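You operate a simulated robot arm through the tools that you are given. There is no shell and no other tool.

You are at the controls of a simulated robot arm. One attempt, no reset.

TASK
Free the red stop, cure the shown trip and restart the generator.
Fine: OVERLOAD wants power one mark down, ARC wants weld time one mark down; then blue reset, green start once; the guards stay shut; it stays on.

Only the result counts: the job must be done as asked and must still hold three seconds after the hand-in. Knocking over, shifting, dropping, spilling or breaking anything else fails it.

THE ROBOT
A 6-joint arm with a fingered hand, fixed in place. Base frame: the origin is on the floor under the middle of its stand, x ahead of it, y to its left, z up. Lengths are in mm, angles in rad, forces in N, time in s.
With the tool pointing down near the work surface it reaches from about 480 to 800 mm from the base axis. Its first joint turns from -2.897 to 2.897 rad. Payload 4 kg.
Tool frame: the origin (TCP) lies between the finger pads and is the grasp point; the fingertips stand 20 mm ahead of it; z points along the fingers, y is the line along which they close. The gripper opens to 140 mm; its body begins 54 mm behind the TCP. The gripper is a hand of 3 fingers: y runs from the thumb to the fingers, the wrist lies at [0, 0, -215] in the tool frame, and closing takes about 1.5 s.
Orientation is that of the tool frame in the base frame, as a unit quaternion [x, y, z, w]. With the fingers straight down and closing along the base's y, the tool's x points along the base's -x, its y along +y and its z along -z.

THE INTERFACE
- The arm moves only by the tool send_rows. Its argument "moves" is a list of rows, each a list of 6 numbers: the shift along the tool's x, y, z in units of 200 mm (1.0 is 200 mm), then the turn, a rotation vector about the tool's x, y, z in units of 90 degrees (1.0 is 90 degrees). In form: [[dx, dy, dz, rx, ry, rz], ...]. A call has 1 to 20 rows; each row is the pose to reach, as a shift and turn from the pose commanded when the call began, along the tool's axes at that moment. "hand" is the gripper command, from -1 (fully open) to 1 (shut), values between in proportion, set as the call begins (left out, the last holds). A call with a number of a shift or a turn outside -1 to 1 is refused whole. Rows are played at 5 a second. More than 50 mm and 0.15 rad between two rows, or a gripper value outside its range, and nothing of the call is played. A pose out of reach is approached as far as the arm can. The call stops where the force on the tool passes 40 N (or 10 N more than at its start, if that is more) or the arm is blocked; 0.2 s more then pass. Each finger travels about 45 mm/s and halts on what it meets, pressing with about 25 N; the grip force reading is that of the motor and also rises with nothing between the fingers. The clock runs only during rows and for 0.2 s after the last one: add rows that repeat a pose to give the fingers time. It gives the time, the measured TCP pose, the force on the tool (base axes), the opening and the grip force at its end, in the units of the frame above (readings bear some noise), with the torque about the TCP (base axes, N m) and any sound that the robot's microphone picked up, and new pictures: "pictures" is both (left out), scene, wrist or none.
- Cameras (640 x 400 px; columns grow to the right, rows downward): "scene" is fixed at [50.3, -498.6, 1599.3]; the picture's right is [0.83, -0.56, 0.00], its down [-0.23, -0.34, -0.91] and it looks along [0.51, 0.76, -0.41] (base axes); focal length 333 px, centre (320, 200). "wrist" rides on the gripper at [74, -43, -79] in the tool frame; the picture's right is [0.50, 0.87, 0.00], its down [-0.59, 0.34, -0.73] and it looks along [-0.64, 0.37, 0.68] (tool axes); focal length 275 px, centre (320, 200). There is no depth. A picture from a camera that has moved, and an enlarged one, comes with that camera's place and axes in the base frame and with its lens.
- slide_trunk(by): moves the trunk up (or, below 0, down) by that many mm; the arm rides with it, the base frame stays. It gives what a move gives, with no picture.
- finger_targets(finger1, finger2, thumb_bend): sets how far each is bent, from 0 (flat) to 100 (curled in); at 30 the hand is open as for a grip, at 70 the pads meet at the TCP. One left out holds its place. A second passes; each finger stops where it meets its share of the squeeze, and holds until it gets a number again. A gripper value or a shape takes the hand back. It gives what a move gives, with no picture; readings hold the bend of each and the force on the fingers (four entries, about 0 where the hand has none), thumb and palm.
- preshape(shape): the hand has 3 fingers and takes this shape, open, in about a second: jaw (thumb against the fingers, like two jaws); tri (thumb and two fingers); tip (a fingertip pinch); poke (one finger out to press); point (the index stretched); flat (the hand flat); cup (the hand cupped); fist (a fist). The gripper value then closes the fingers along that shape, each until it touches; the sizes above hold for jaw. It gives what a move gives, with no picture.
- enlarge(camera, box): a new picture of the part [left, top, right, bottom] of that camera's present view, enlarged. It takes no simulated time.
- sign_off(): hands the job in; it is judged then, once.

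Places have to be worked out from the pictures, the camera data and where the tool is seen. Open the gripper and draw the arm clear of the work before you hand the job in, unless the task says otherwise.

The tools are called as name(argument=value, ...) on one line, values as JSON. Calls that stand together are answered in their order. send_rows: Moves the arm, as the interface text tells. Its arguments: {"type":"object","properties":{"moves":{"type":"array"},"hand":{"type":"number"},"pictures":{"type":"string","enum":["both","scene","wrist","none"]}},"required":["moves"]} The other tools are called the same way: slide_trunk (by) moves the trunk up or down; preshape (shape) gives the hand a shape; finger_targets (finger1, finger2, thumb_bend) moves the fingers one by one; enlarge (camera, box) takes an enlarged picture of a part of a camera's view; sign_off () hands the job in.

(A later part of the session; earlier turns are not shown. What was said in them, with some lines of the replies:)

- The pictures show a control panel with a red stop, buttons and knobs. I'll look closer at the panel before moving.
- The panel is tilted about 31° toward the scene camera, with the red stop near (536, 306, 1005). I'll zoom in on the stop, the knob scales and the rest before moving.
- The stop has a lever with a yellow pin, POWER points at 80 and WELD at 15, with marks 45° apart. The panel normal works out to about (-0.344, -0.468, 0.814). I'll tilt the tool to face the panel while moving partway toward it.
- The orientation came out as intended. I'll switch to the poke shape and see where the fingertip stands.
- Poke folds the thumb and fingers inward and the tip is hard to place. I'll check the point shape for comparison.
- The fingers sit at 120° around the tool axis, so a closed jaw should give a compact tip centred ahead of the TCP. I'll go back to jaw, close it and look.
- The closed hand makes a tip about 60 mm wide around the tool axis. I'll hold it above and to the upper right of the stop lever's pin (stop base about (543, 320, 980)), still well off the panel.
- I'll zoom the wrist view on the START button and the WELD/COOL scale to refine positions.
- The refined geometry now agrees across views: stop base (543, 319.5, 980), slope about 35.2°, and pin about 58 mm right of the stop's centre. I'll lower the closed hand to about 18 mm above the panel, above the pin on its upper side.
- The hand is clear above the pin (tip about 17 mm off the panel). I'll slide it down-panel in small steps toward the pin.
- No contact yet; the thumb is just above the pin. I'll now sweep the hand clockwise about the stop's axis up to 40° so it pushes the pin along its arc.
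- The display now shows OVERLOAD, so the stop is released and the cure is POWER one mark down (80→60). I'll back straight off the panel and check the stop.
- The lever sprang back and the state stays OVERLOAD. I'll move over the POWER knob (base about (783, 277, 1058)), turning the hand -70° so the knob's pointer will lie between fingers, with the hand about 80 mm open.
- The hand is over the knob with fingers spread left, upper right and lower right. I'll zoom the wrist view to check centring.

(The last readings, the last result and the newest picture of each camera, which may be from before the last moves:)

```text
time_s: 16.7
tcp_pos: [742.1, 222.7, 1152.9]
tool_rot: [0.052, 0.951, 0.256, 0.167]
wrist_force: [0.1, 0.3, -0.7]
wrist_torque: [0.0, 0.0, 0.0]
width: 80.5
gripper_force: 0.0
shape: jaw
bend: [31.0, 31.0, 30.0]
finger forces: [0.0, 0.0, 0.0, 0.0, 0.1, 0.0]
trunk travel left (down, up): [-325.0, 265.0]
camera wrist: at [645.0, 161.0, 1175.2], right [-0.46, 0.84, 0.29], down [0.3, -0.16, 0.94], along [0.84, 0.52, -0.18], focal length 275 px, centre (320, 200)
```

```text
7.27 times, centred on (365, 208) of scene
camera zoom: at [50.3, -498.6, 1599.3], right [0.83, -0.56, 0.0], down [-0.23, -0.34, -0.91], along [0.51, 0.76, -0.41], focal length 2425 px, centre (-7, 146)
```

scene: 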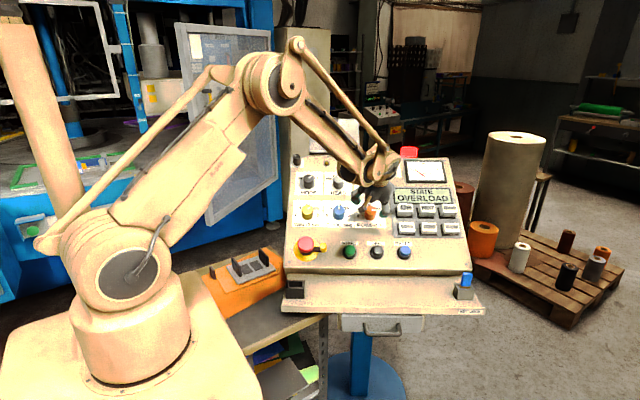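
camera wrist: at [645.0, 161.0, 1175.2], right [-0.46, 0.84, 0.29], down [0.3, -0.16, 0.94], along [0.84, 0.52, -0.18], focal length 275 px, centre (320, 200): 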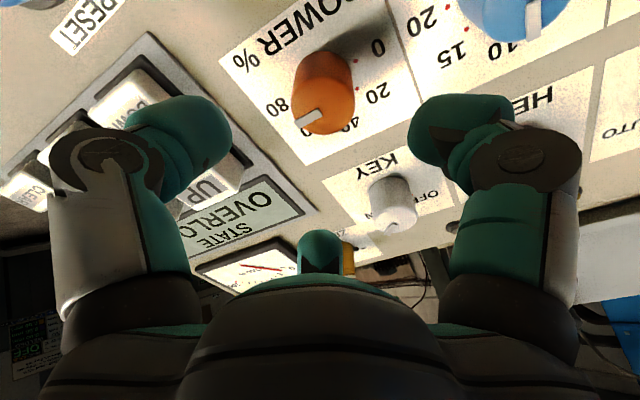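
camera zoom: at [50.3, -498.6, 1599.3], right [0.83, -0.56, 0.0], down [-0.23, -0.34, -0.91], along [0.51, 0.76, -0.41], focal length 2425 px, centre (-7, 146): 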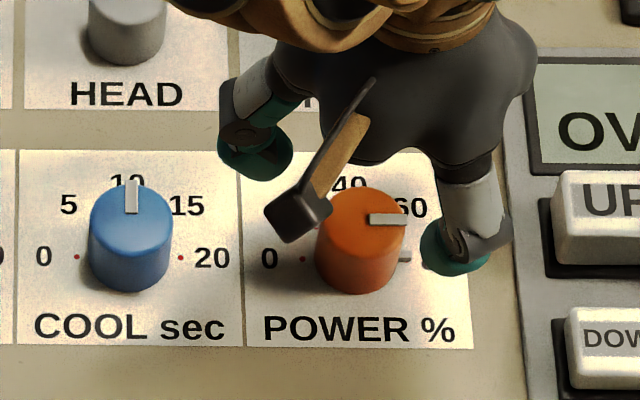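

Centring is within about 2–3 mm and the knob stands about 36 mm tall. I'll descend 89 mm with a small correction so the fingertips surround the knob just above the panel.

send_rows(moves=[[-0.001, 0.004, 0.1, 0, 0, 0], [-0.002, 0.008, 0.2, 0, 0, 0], [-0.003, 0.0115, 0.29, 0, 0, 0], [-0.003, 0.0115, 0.36, 0, 0, 0], [-0.003, 0.0115, 0.41, 0, 0, 0], [-0.003, 0.0115, 0.445, 0, 0, 0], [-0.003, 0.0115, 0.445, 0, 0, 0]], pictures="both")

enlarge(camera="scene", box=[330, 170, 430, 245])

```text
time_s: 18.3
tcp_pos: [775.1, 266.2, 1083.6]
tool_rot: [0.052, 0.951, 0.255, 0.167]
wrist_force: [0.7, -0.4, 0.6]
wrist_torque: [-0.01, -0.03, 0.01]
width: 80.4
gripper_force: 0.1
shape: jaw
bend: [31.0, 31.0, 30.0]
finger forces: [0.0, 0.0, 0.0, 0.0, 0.0, 0.0]
trunk travel left (down, up): [-325.0, 265.0]
camera wrist: at [676.3, 204.4, 1104.3], right [-0.46, 0.84, 0.29], down [0.3, -0.16, 0.94], along [0.84, 0.52, -0.18], focal length 275 px, centre (320, 200)
```

scene: 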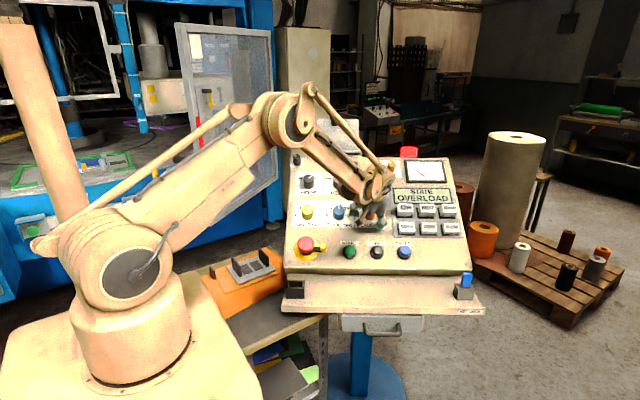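
wrist: 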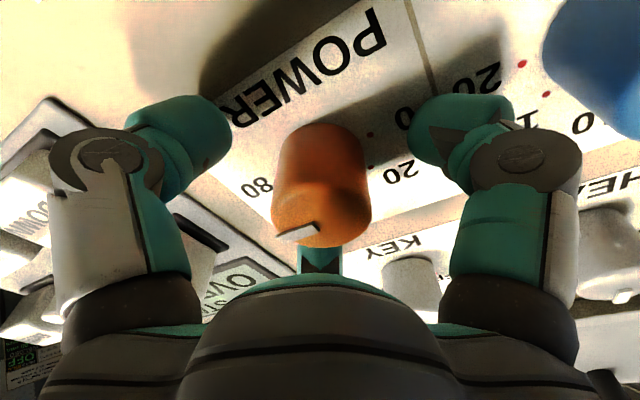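

```text
5.33 times, centred on (380, 208) of scene
camera zoom: at [50.3, -498.6, 1599.3], right [0.83, -0.56, 0.0], down [-0.23, -0.34, -0.91], along [0.51, 0.76, -0.41], focal length 1778 px, centre (0, 160)
```

zoom: 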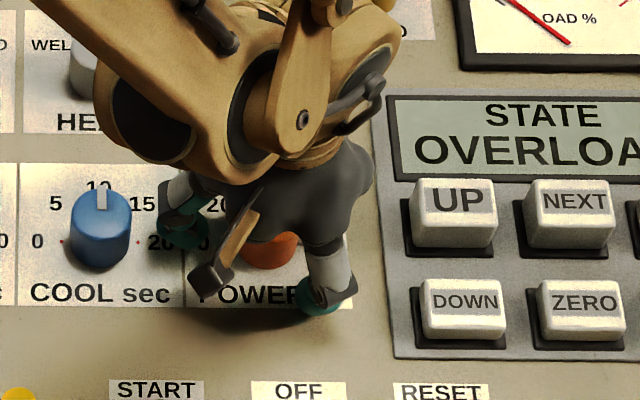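

The knob is centred between the fingers with no contact force. I'll close the hand on it.

send_rows(moves=[[0, 0, 0, 0, 0, 0], [0, 0, 0, 0, 0, 0], [0, 0, 0, 0, 0, 0], [0, 0, 0, 0, 0, 0], [0, 0, 0, 0, 0, 0], [0, 0, 0, 0, 0, 0], [0, 0, 0, 0, 0, 0]], hand=0.7, pictures="both")

enlarge(camera="wrist", box=[180, 90, 460, 265])

```text
time_s: 19.9
tcp_pos: [774.6, 266.8, 1082.5]
tool_rot: [0.051, 0.951, 0.255, 0.167]
wrist_force: [1.3, 1.1, -1.5]
wrist_torque: [-0.04, 0.06, 0.0]
width: 34.3
gripper_force: 24.6
shape: jaw
bend: [46.0, 48.0, 46.0]
finger forces: [21.9, 20.2, 0.0, 0.0, 22.2, 0.0]
trunk travel left (down, up): [-325.0, 265.0]
camera wrist: at [676.8, 204.6, 1104.0], right [-0.46, 0.84, 0.29], down [0.3, -0.16, 0.94], along [0.84, 0.52, -0.18], focal length 275 px, centre (320, 200)
```

scene: 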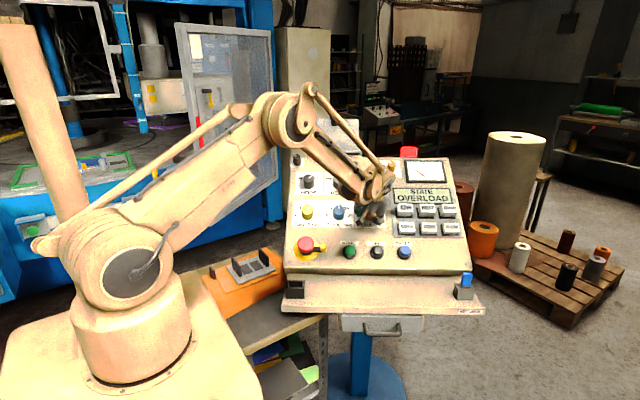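
wrist: 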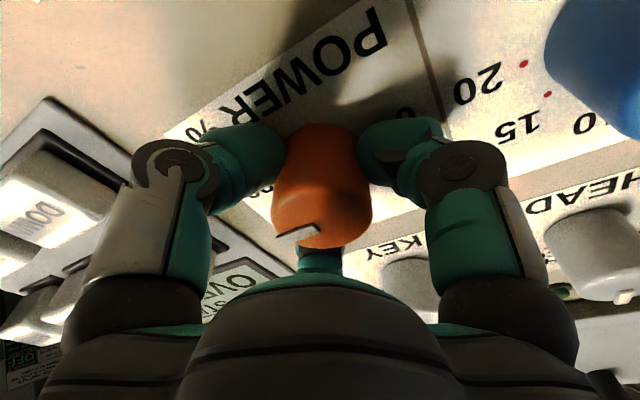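

```text
2.29 times, centred on (320, 178) of wrist
camera zoom: at [676.8, 204.6, 1104.0], right [-0.46, 0.84, 0.29], down [0.3, -0.16, 0.94], along [0.84, 0.52, -0.18], focal length 629 px, centre (320, 251)
```

zoom: 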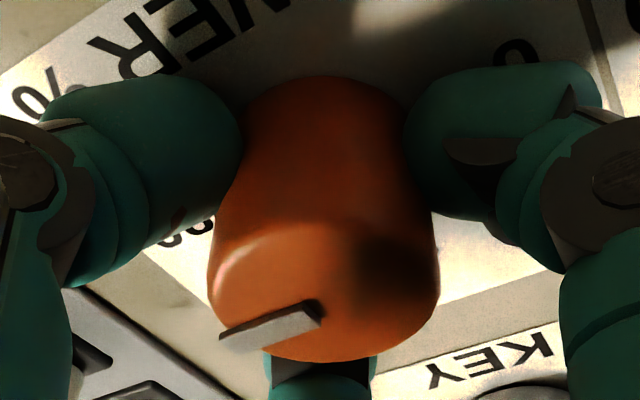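

All three fingers grip the knob with about 21 N each. I'll turn the hand 45° counterclockwise about the knob axis.

send_rows(moves=[[0, 0, 0, 0, 0, -0.0625], [0, 0, 0, 0, 0, -0.125], [0, 0, 0, 0, 0, -0.1875], [0, 0, 0, 0, 0, -0.25], [0, 0, 0, 0, 0, -0.3125], [0, 0, 0, 0, 0, -0.375], [0, 0, 0, 0, 0, -0.4375], [0, 0, 0, 0, 0, -0.5], [0, 0, 0, 0, 0, -0.5]], pictures="both")

enlarge(camera="wrist", box=[180, 90, 460, 265])

enlarge(camera="scene", box=[330, 150, 470, 245])

```text
time_s: 21.9
tcp_pos: [774.1, 266.4, 1082.1]
tool_rot: [-0.316, 0.898, 0.172, 0.251]
wrist_force: [-0.8, 6.6, 3.9]
wrist_torque: [0.08, 0.08, 0.05]
width: 34.3
gripper_force: 24.7
shape: jaw
bend: [46.0, 48.0, 46.0]
finger forces: [23.4, 22.4, 0.0, 0.0, 21.9, 0.1]
trunk travel left (down, up): [-325.0, 265.0]
camera wrist: at [724.4, 161.7, 1099.2], right [-0.9, 0.4, -0.15], down [-0.08, 0.19, 0.98], along [0.42, 0.9, -0.14], focal length 275 px, centre (320, 200)
```

scene: 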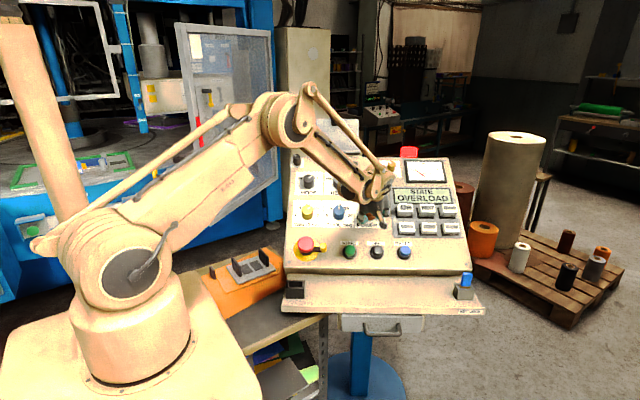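
wrist: 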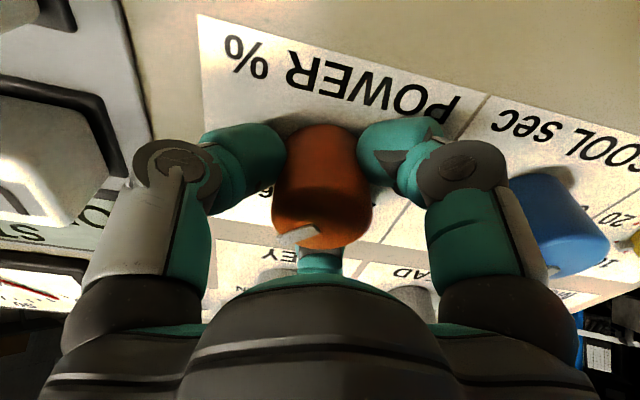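

```text
2.29 times, centred on (320, 178) of wrist
camera zoom: at [724.4, 161.7, 1099.2], right [-0.9, 0.4, -0.15], down [-0.08, 0.19, 0.98], along [0.42, 0.9, -0.14], focal length 629 px, centre (320, 251)
```

zoom: 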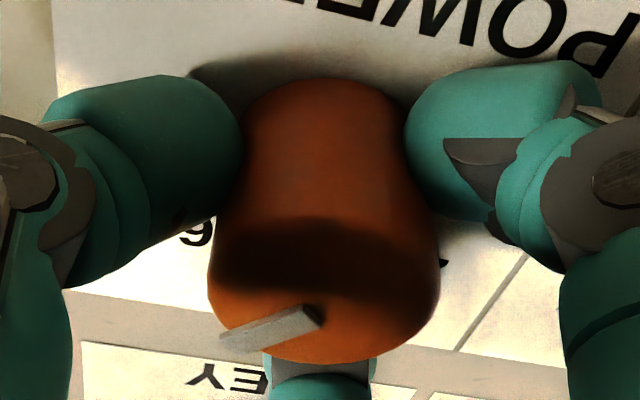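

```text
4.21 times, centred on (400, 198) of scene
camera zoom: at [50.3, -498.6, 1599.3], right [0.83, -0.56, 0.0], down [-0.23, -0.34, -0.91], along [0.51, 0.76, -0.41], focal length 1404 px, centre (-17, 210)
```

zoom: 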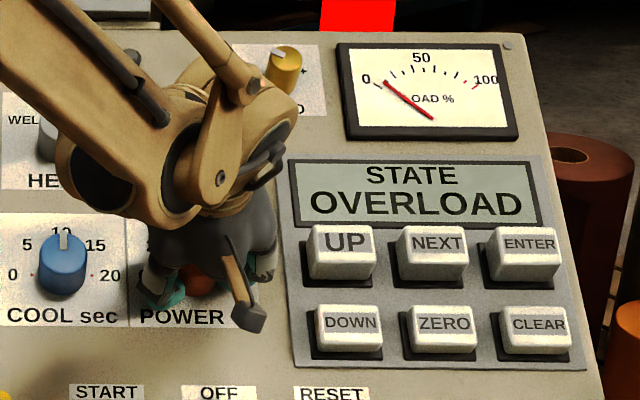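

The knob turned with the hand without slipping. I'll open to about 70 mm and back off along the tool axis to check the pointer.

send_rows(moves=[[0, 0, 0, 0, 0, 0], [0, 0, 0, 0, 0, 0], [0, 0, 0, 0, 0, 0], [0, 0, 0, 0, 0, 0], [0, 0, 0, 0, 0, 0], [0, 0, 0, 0, 0, 0]], hand=0.0, pictures="none")

send_rows(moves=[[0, 0, -0.1, 0, 0, 0], [0, 0, -0.2, 0, 0, 0], [0, 0, -0.35, 0, 0, 0], [0, 0, -0.5, 0, 0, 0], [0, 0, -0.65, 0, 0, 0], [0, 0, -0.65, 0, 0, 0]], pictures="both")

enlarge(camera="wrist", box=[200, 20, 440, 170])

enlarge(camera="scene", box=[340, 185, 400, 230])

```text
time_s: 23.3
tcp_pos: [774.2, 266.6, 1082.7]
tool_rot: [-0.315, 0.899, 0.172, 0.252]
wrist_force: [-0.2, 0.2, -0.4]
wrist_torque: [0.03, 0.01, 0.04]
width: 69.7
gripper_force: 0.2
shape: jaw
bend: [34.0, 34.0, 33.0]
finger forces: [0.0, 0.1, 0.0, 0.0, 0.0, 0.0]
trunk travel left (down, up): [-325.0, 265.0]
```

```text
time_s: 24.7
tcp_pos: [730.0, 205.4, 1188.0]
tool_rot: [-0.316, 0.898, 0.173, 0.252]
wrist_force: [0.2, -0.1, 0.5]
wrist_torque: [0.0, 0.02, -0.01]
width: 69.9
gripper_force: 0.0
shape: jaw
bend: [34.0, 34.0, 33.0]
finger forces: [0.0, 0.0, 0.1, 0.0, 0.0, 0.0]
trunk travel left (down, up): [-325.0, 265.0]
camera wrist: at [680.2, 100.1, 1204.6], right [-0.9, 0.4, -0.15], down [-0.08, 0.19, 0.98], along [0.42, 0.9, -0.14], focal length 275 px, centre (320, 200)
```

scene: 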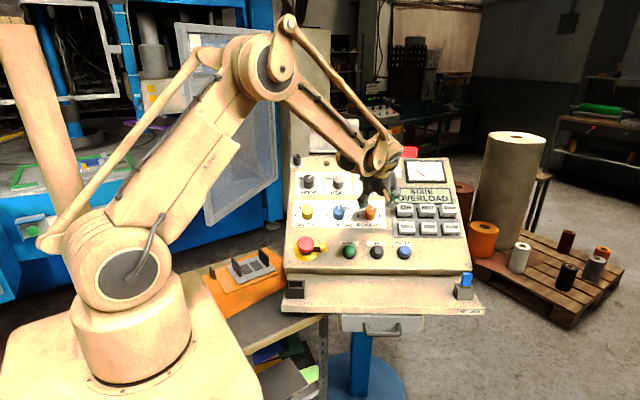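
wrist: 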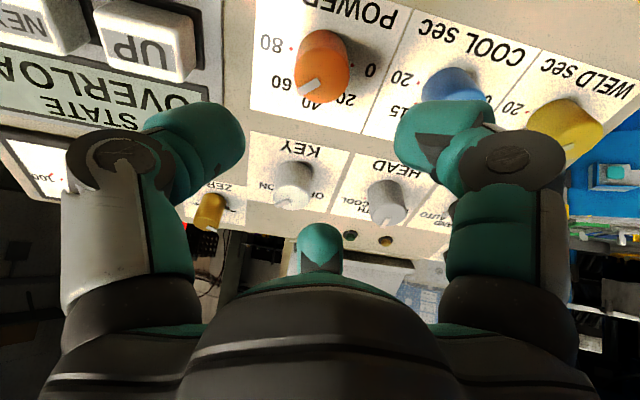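

```text
2.67 times, centred on (320, 95) of wrist
camera zoom: at [680.2, 100.1, 1204.6], right [-0.9, 0.4, -0.15], down [-0.08, 0.19, 0.98], along [0.42, 0.9, -0.14], focal length 734 px, centre (320, 480)
```

zoom: 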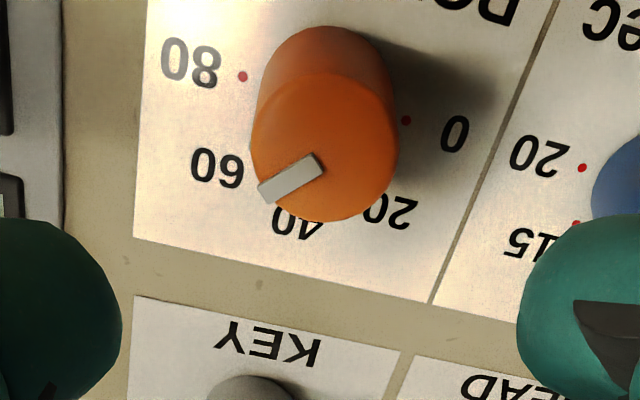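

```text
8.89 times, centred on (370, 208) of scene
camera zoom: at [50.3, -498.6, 1599.3], right [0.83, -0.56, 0.0], down [-0.23, -0.34, -0.91], along [0.51, 0.76, -0.41], focal length 2964 px, centre (-124, 133)
```

zoom: 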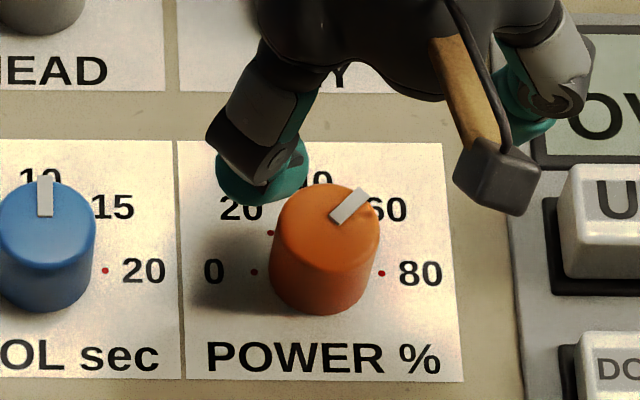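

POWER now points at 60. I'll move over the blue RESET button (foot about (803, 123, 979)) with the hand closing to use it as a blunt pusher.

send_rows(moves=[[0.0667, -0.0879, 0.03, 0, 0, 0.0625], [0.1334, -0.1759, 0.065, 0, 0, 0.125], [0.2001, -0.2638, 0.1, 0, 0, 0.1875], [0.2668, -0.3518, 0.14, 0, 0, 0.25], [0.3334, -0.4397, 0.18, 0, 0, 0.3125], [0.4001, -0.5276, 0.22, 0, 0, 0.375], [0.4668, -0.6156, 0.255, 0, 0, 0.4375], [0.5335, -0.7035, 0.29, 0, 0, 0.5], [0.5335, -0.7035, 0.29, 0, 0, 0.5]], hand=1, pictures="both")

enlarge(camera="scene", box=[340, 180, 480, 290])

enlarge(camera="wrist", box=[160, 0, 480, 200])

```text
time_s: 26.7
tcp_pos: [768.1, 75.5, 1059.0]
tool_rot: [0.053, 0.951, 0.255, 0.166]
wrist_force: [0.5, -0.1, -1.0]
wrist_torque: [-0.01, -0.02, -0.06]
width: 0.0
gripper_force: 24.8
shape: jaw
bend: [72.0, 72.0, 70.0]
finger forces: [0.0, 0.0, 0.1, 0.0, 0.0, 0.0]
trunk travel left (down, up): [-325.0, 265.0]
camera wrist: at [670.7, 15.3, 1081.3], right [-0.46, 0.84, 0.29], down [0.3, -0.16, 0.94], along [0.84, 0.52, -0.18], focal length 275 px, centre (320, 200)
```

scene: 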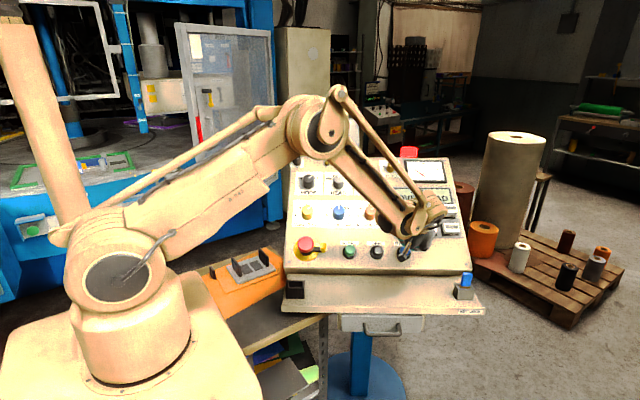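
wrist: 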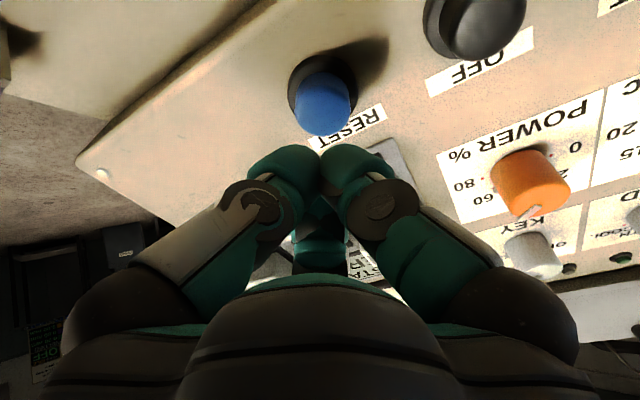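

```text
3.64 times, centred on (410, 235) of scene
camera zoom: at [50.3, -498.6, 1599.3], right [0.83, -0.56, 0.0], down [-0.23, -0.34, -0.91], along [0.51, 0.76, -0.41], focal length 1212 px, centre (-7, 73)
```

zoom: 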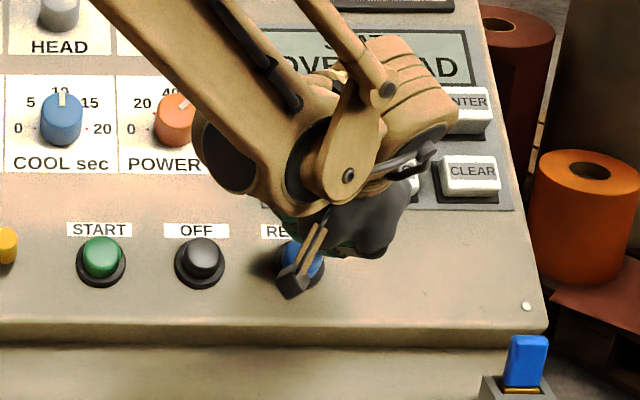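

```text
2.00 times, centred on (320, 100) of wrist
camera zoom: at [670.7, 15.3, 1081.3], right [-0.46, 0.84, 0.29], down [0.3, -0.16, 0.94], along [0.84, 0.52, -0.18], focal length 551 px, centre (320, 400)
```

zoom: 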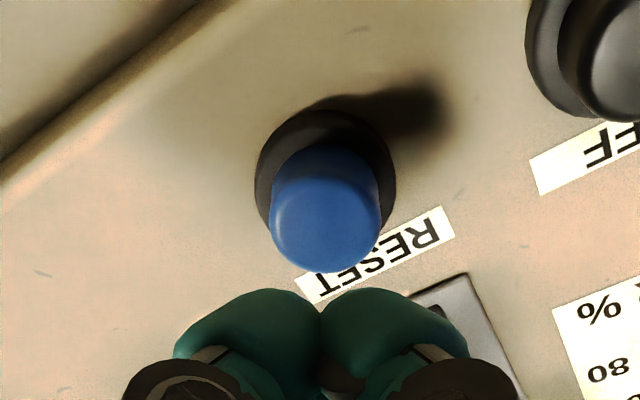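

RESET is within about 2 mm of the tool axis, with its cap about 52 mm ahead of the fingertips. I'll press it straight in with small final steps.

send_rows(moves=[[0.004, 0.008, 0.1, 0, 0, 0], [0.004, 0.008, 0.19, 0, 0, 0], [0.004, 0.008, 0.23, 0, 0, 0], [0.004, 0.008, 0.245, 0, 0, 0], [0.004, 0.008, 0.26, 0, 0, 0], [0.004, 0.008, 0.275, 0, 0, 0], [0.004, 0.008, 0.285, 0, 0, 0]], pictures="both")

enlarge(camera="wrist", box=[160, 0, 480, 200])

enlarge(camera="scene", box=[340, 180, 480, 290])

```text
time_s: 28.3
tcp_pos: [787.8, 104.0, 1016.1]
tool_rot: [0.053, 0.951, 0.256, 0.166]
wrist_force: [-3.8, -5.6, 10.2]
wrist_torque: [0.04, 0.02, 0.05]
width: 0.1
gripper_force: 25.5
shape: jaw
bend: [72.0, 72.0, 70.0]
finger forces: [0.0, 0.0, 0.0, 0.0, 0.1, 0.0]
trunk travel left (down, up): [-325.0, 265.0]
heard: click
camera wrist: at [689.4, 42.4, 1036.8], right [-0.46, 0.84, 0.29], down [0.3, -0.16, 0.94], along [0.84, 0.52, -0.18], focal length 275 px, centre (320, 200)
```

scene: 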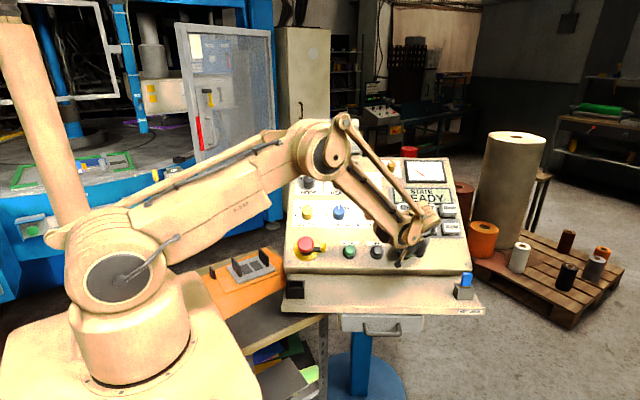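
wrist: 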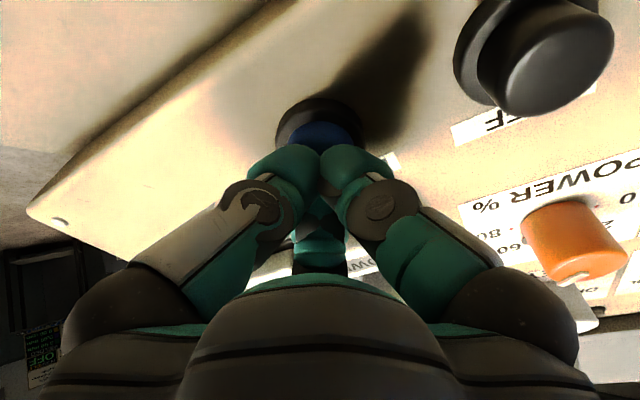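

```text
2.00 times, centred on (320, 100) of wrist
camera zoom: at [689.4, 42.4, 1036.8], right [-0.46, 0.84, 0.29], down [0.3, -0.16, 0.94], along [0.84, 0.52, -0.18], focal length 551 px, centre (320, 400)
```

zoom: 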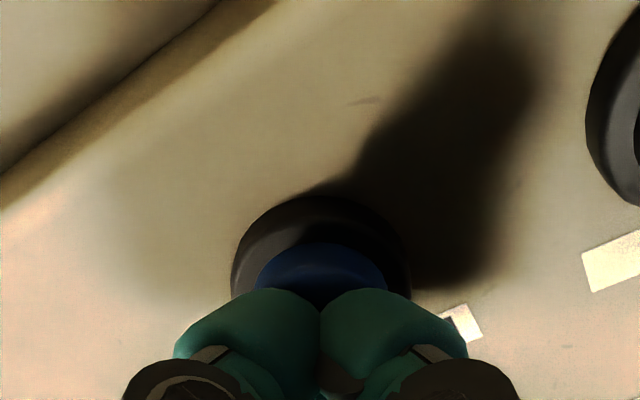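

```text
3.64 times, centred on (410, 235) of scene
camera zoom: at [50.3, -498.6, 1599.3], right [0.83, -0.56, 0.0], down [-0.23, -0.34, -0.91], along [0.51, 0.76, -0.41], focal length 1212 px, centre (-7, 73)
```

zoom: 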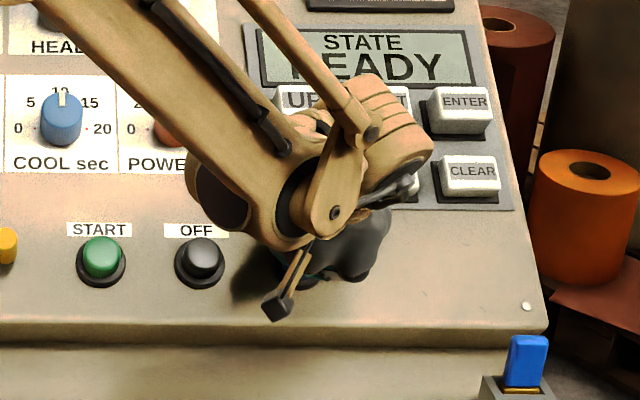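

A click was heard and the display reads READY. I'll lift off RESET and move over START (foot about (656, 227, 975)), staying well clear of OFF.

send_rows(moves=[[0, 0, -0.15, 0, 0, 0], [0, 0, -0.3, 0, 0, 0], [0.13, 0.07, -0.295, 0, 0, 0], [0.26, 0.14, -0.29, 0, 0, 0], [0.39, 0.21, -0.283, 0, 0, 0], [0.52, 0.28, -0.276, 0, 0, 0], [0.65, 0.35, -0.268, 0, 0, 0], [0.79, 0.4225, -0.26, 0, 0, 0], [0.79, 0.4225, -0.26, 0, 0, 0]], pictures="both")

enlarge(camera="wrist", box=[160, 0, 480, 200])

enlarge(camera="scene", box=[270, 150, 480, 290])

```text
time_s: 30.3
tcp_pos: [622.4, 181.8, 1051.6]
tool_rot: [0.053, 0.951, 0.256, 0.167]
wrist_force: [0.4, 0.6, 0.4]
wrist_torque: [0.01, 0.01, -0.05]
width: 0.0
gripper_force: 25.5
shape: jaw
bend: [72.0, 72.0, 70.0]
finger forces: [0.0, 0.0, 0.0, 0.0, 0.0, 0.0]
trunk travel left (down, up): [-325.0, 265.0]
camera wrist: at [525.4, 120.8, 1074.3], right [-0.46, 0.84, 0.29], down [0.3, -0.16, 0.94], along [0.84, 0.52, -0.18], focal length 275 px, centre (320, 200)
```

scene: 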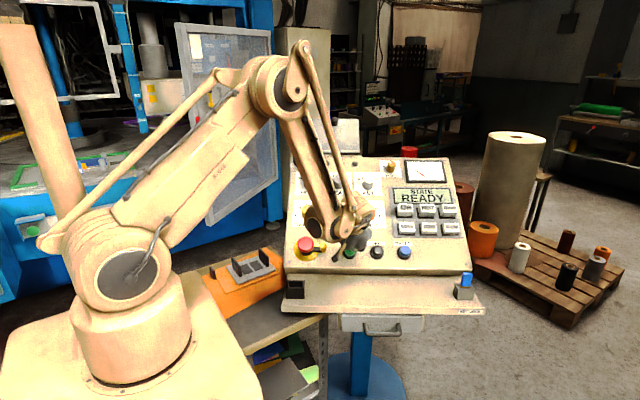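
wrist: 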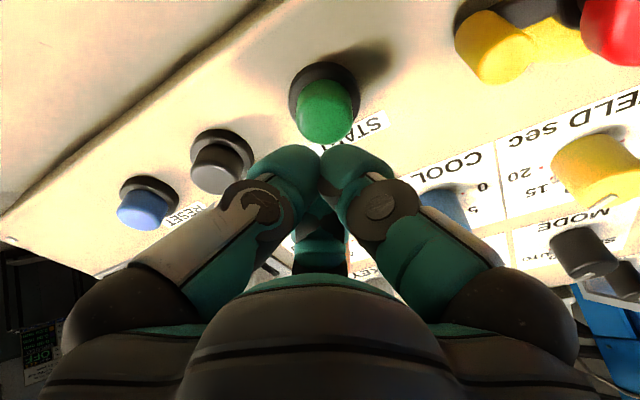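

```text
2.00 times, centred on (320, 100) of wrist
camera zoom: at [525.4, 120.8, 1074.3], right [-0.46, 0.84, 0.29], down [0.3, -0.16, 0.94], along [0.84, 0.52, -0.18], focal length 551 px, centre (320, 400)
```

zoom: 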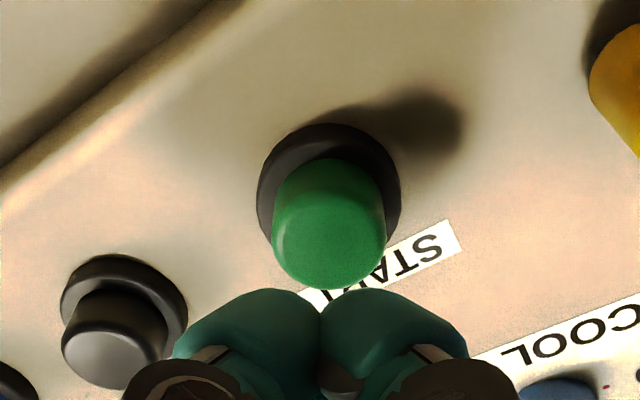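

```text
2.86 times, centred on (375, 220) of scene
camera zoom: at [50.3, -498.6, 1599.3], right [0.83, -0.56, 0.0], down [-0.23, -0.34, -0.91], along [0.51, 0.76, -0.41], focal length 953 px, centre (163, 143)
```

zoom: 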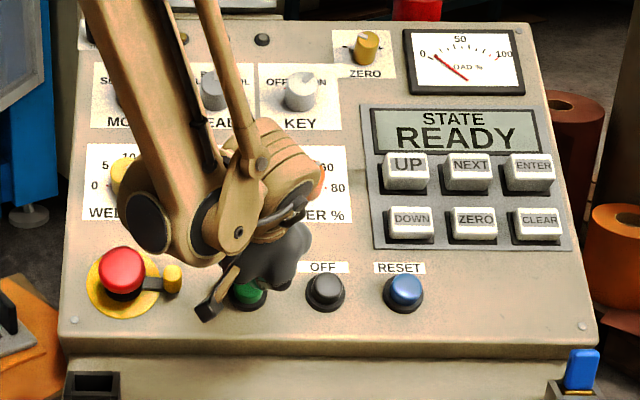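

START sits about 3 mm to image-right of the tool axis, with fingertips about 47 mm from its cap. I'll correct and press once.

send_rows(moves=[[0.007, 0.012, 0.09, 0, 0, 0], [0.007, 0.012, 0.17, 0, 0, 0], [0.007, 0.012, 0.21, 0, 0, 0], [0.007, 0.012, 0.225, 0, 0, 0], [0.007, 0.012, 0.24, 0, 0, 0], [0.007, 0.012, 0.255, 0, 0, 0], [0.007, 0.012, 0.267, 0, 0, 0]], pictures="both")

enlarge(camera="scene", box=[270, 150, 480, 290])

```text
time_s: 31.9
tcp_pos: [638.6, 208.8, 1012.5]
tool_rot: [0.052, 0.951, 0.256, 0.168]
wrist_force: [-2.8, -7.7, 25.3]
wrist_torque: [0.1, -0.04, 0.0]
width: 0.0
gripper_force: 24.7
shape: jaw
bend: [72.0, 72.0, 70.0]
finger forces: [0.1, 0.0, 0.1, 0.0, 0.0, 0.0]
trunk travel left (down, up): [-325.0, 265.0]
heard: click
camera wrist: at [540.3, 146.8, 1033.7], right [-0.46, 0.84, 0.29], down [0.3, -0.16, 0.94], along [0.84, 0.52, -0.18], focal length 275 px, centre (320, 200)
```

scene: 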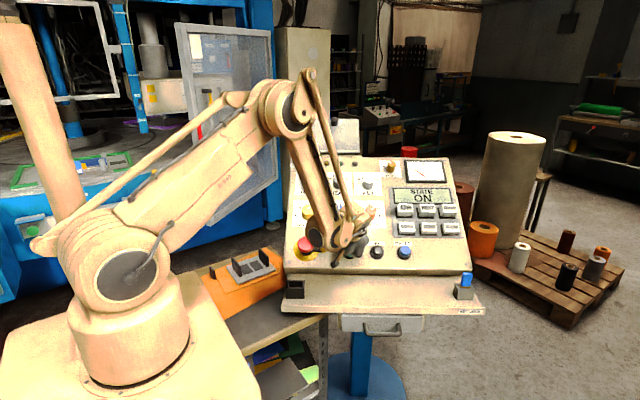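
wrist: 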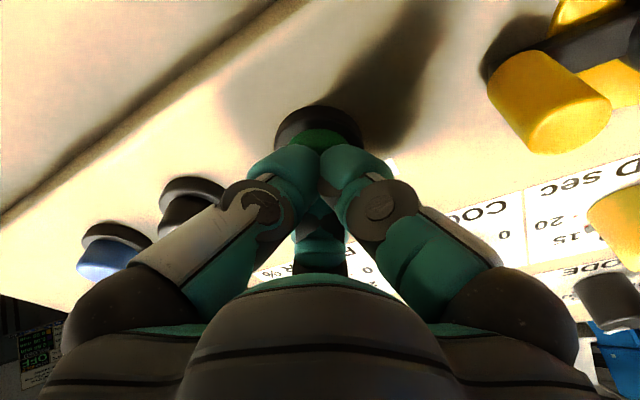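

```text
2.86 times, centred on (375, 220) of scene
camera zoom: at [50.3, -498.6, 1599.3], right [0.83, -0.56, 0.0], down [-0.23, -0.34, -0.91], along [0.51, 0.76, -0.41], focal length 953 px, centre (163, 143)
```

zoom: 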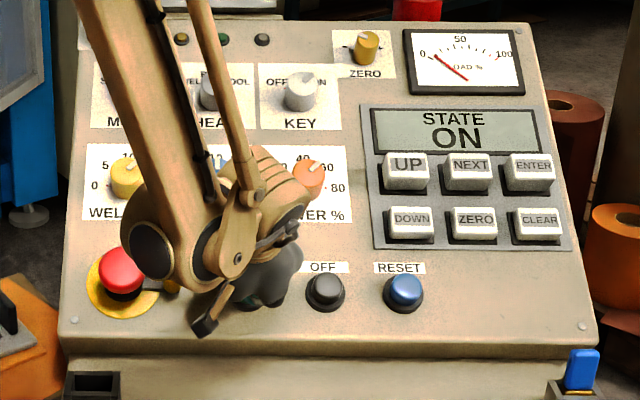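

START clicked once and the display shows ON. I'll lift straight off the panel.

send_rows(moves=[[0, 0, -0.08, 0, 0, 0], [0, 0, -0.2, 0, 0, 0], [0, 0, -0.35, 0, 0, 0], [0, 0, -0.5, 0, 0, 0], [0, 0, -0.7, 0, 0, 0], [0, 0, -0.9, 0, 0, 0], [0, 0, -0.9, 0, 0, 0]], pictures="both")

enlarge(camera="scene", box=[270, 120, 480, 290])

```text
time_s: 33.5
tcp_pos: [579.7, 124.5, 1155.8]
tool_rot: [0.052, 0.951, 0.256, 0.166]
wrist_force: [-0.4, -0.4, -1.1]
wrist_torque: [0.01, 0.03, -0.01]
width: 0.0
gripper_force: 24.8
shape: jaw
bend: [72.0, 73.0, 70.0]
finger forces: [0.2, 0.0, 0.0, 0.1, 0.0, 0.0]
trunk travel left (down, up): [-325.0, 265.0]
camera wrist: at [481.1, 64.2, 1178.4], right [-0.46, 0.84, 0.29], down [0.3, -0.16, 0.94], along [0.84, 0.52, -0.18], focal length 275 px, centre (320, 200)
```

scene: 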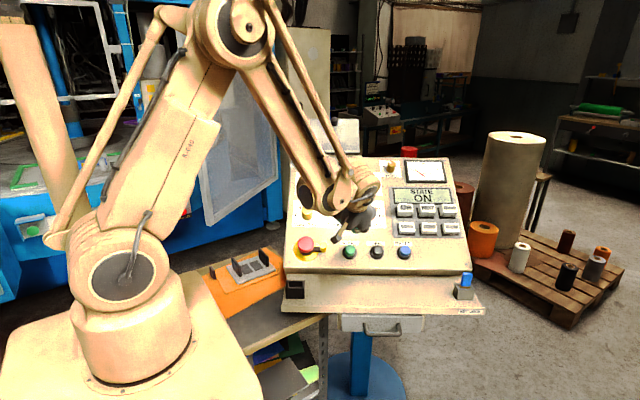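
wrist: 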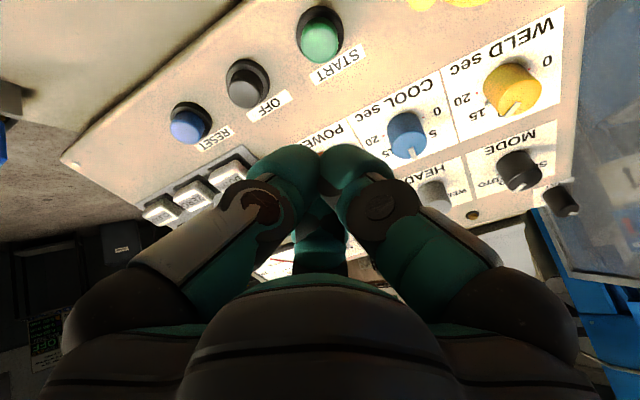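

```text
2.35 times, centred on (375, 205) of scene
camera zoom: at [50.3, -498.6, 1599.3], right [0.83, -0.56, 0.0], down [-0.23, -0.34, -0.91], along [0.51, 0.76, -0.41], focal length 785 px, centre (191, 188)
```

zoom: 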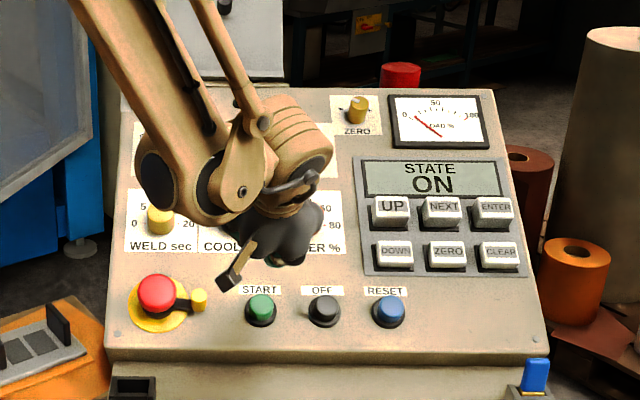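

The state holds at ON. I'll back off further, open the hand, and wait a few seconds to confirm it stays on.

send_rows(moves=[[0, 0, -0.12, 0, 0, 0], [0, 0, -0.24, 0, 0, 0], [0, 0, -0.36, 0, 0, 0], [0, 0, -0.48, 0, 0, 0], [0, 0, -0.6, 0, 0, 0], [0, 0, -0.6, 0, 0, 0]], pictures="none")

send_rows(moves=[[0, 0, 0, 0, 0, 0], [0, 0, 0, 0, 0, 0], [0, 0, 0, 0, 0, 0], [0, 0, 0, 0, 0, 0], [0, 0, 0, 0, 0, 0], [0, 0, 0, 0, 0, 0], [0, 0, 0, 0, 0, 0], [0, 0, 0, 0, 0, 0], [0, 0, 0, 0, 0, 0], [0, 0, 0, 0, 0, 0], [0, 0, 0, 0, 0, 0], [0, 0, 0, 0, 0, 0], [0, 0, 0, 0, 0, 0], [0, 0, 0, 0, 0, 0], [0, 0, 0, 0, 0, 0], [0, 0, 0, 0, 0, 0], [0, 0, 0, 0, 0, 0], [0, 0, 0, 0, 0, 0]], hand=-1, pictures="both")

enlarge(camera="scene", box=[270, 120, 480, 290])

enlarge(camera="scene", box=[280, 190, 400, 265])

enlarge(camera="wrist", box=[140, 0, 480, 210])

```text
time_s: 34.9
tcp_pos: [538.4, 70.1, 1254.8]
tool_rot: [0.052, 0.951, 0.254, 0.167]
wrist_force: [-0.1, 0.1, -0.4]
wrist_torque: [0.02, 0.0, -0.03]
width: 0.2
gripper_force: 25.3
shape: jaw
bend: [72.0, 73.0, 70.0]
finger forces: [0.0, 0.1, 0.0, 0.1, 0.0, 0.1]
trunk travel left (down, up): [-325.0, 265.0]
```

```text
time_s: 38.7
tcp_pos: [537.7, 69.4, 1255.3]
tool_rot: [0.053, 0.951, 0.254, 0.167]
wrist_force: [0.4, -0.2, 0.4]
wrist_torque: [-0.01, -0.01, 0.0]
width: 139.8
gripper_force: 0.1
shape: jaw
bend: [30.0, 30.0, 30.0]
finger forces: [0.0, 0.1, 0.0, 0.0, 0.1, 0.0]
trunk travel left (down, up): [-325.0, 265.0]
camera wrist: at [439.6, 8.1, 1276.9], right [-0.46, 0.84, 0.29], down [0.3, -0.16, 0.94], along [0.84, 0.52, -0.18], focal length 275 px, centre (320, 200)
```

scene: 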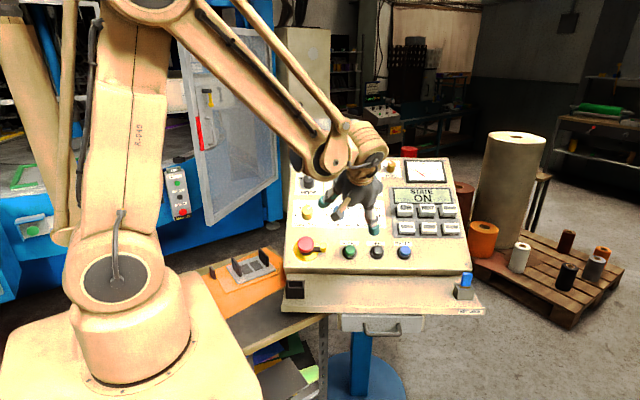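
wrist: 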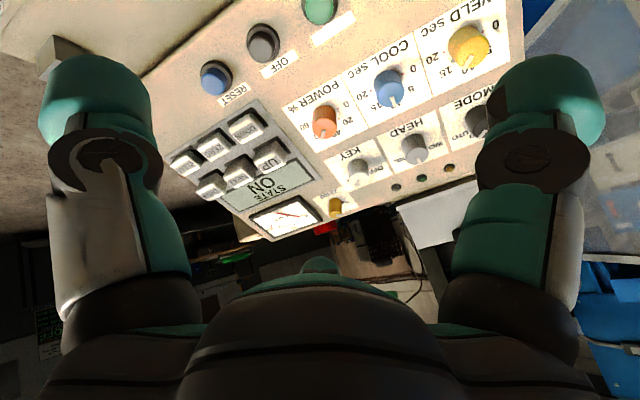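

```text
2.35 times, centred on (375, 205) of scene
camera zoom: at [50.3, -498.6, 1599.3], right [0.83, -0.56, 0.0], down [-0.23, -0.34, -0.91], along [0.51, 0.76, -0.41], focal length 785 px, centre (191, 188)
```

zoom: 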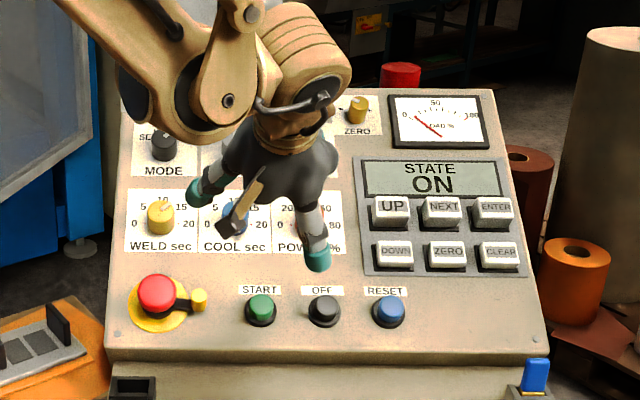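

```text
5.33 times, centred on (340, 228) of scene
camera zoom: at [50.3, -498.6, 1599.3], right [0.83, -0.56, 0.0], down [-0.23, -0.34, -0.91], along [0.51, 0.76, -0.41], focal length 1778 px, centre (213, 53)
```

zoom: 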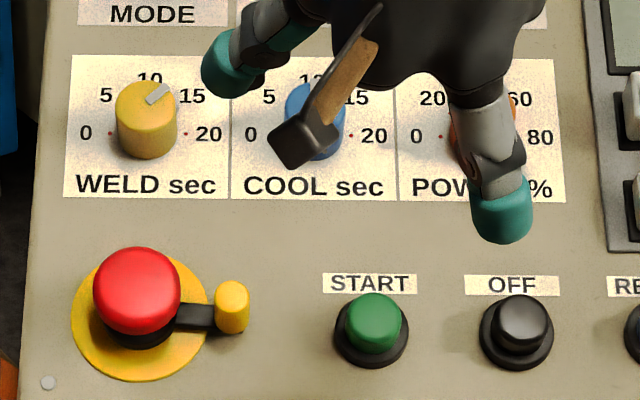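

```text
1.88 times, centred on (310, 105) of wrist
camera zoom: at [439.6, 8.1, 1276.9], right [-0.46, 0.84, 0.29], down [0.3, -0.16, 0.94], along [0.84, 0.52, -0.18], focal length 518 px, centre (339, 379)
```

zoom: 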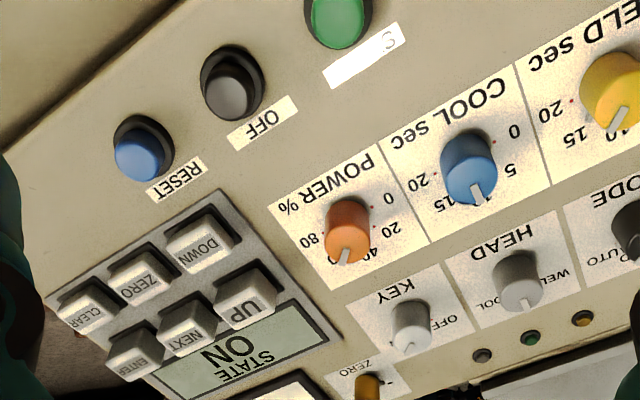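

The display still reads ON seven seconds later, with POWER at 60, WELD at 15 and COOL at 10. I'll draw the arm a bit farther back before handing in.

send_rows(moves=[[0, 0, -0.12, 0, 0, 0], [0, 0, -0.24, 0, 0, 0], [0, 0, -0.36, 0, 0, 0], [0, 0, -0.5, 0, 0, 0], [0, 0, -0.5, 0, 0, 0], [0, 0, -0.5, 0, 0, 0]], pictures="both")

enlarge(camera="scene", box=[270, 120, 480, 290])

```text
time_s: 40.1
tcp_pos: [502.3, 23.1, 1335.4]
tool_rot: [0.052, 0.951, 0.256, 0.167]
wrist_force: [-0.3, -0.3, 0.1]
wrist_torque: [0.0, -0.02, 0.01]
width: 140.2
gripper_force: 0.1
shape: jaw
bend: [30.0, 30.0, 30.0]
finger forces: [0.1, 0.0, 0.1, 0.0, 0.0, 0.0]
trunk travel left (down, up): [-325.0, 265.0]
camera wrist: at [404.8, -38.8, 1357.8], right [-0.46, 0.84, 0.29], down [0.3, -0.16, 0.94], along [0.84, 0.52, -0.18], focal length 275 px, centre (320, 200)
```

scene: 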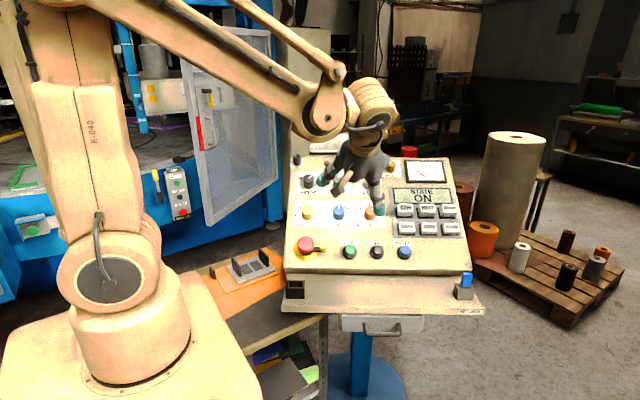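
wrist: 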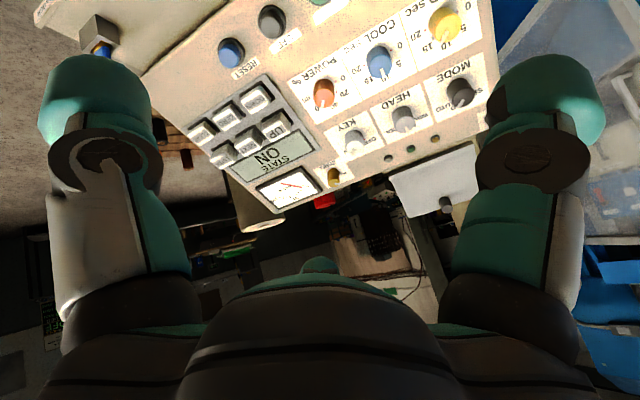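

```text
2.35 times, centred on (375, 205) of scene
camera zoom: at [50.3, -498.6, 1599.3], right [0.83, -0.56, 0.0], down [-0.23, -0.34, -0.91], along [0.51, 0.76, -0.41], focal length 785 px, centre (191, 188)
```

zoom: 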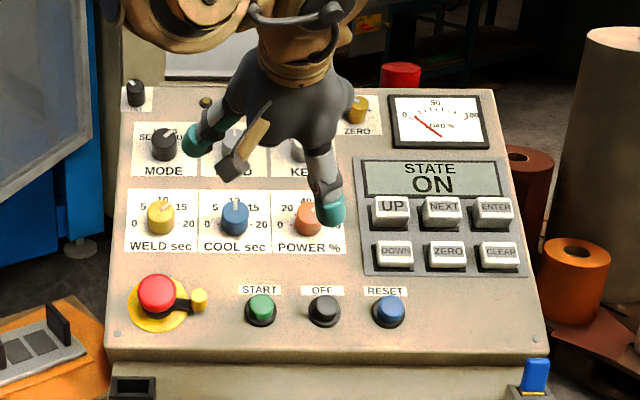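

The hand is open and clear of the panel, and the generator has stayed ON since the single START press. I'm handing the job in.

sign_off()

```text
The job is handed in.
```

The generator is running: the display read ON about eight seconds after the START press, with no new trip by the time I handed in.

- **Red stop:** I freed it by pushing its lever clockwise. The display then changed from STOP to OVERLOAD.
- **Cure:** I turned POWER one mark down, from 80 to 60. WELD stayed at 15 and COOL at 10.
- **Restart:** I pressed blue RESET once and the display showed READY. I then pressed green START once and it showed ON.

I didn't touch the guards. The hand is open and the arm is drawn back from the panel.
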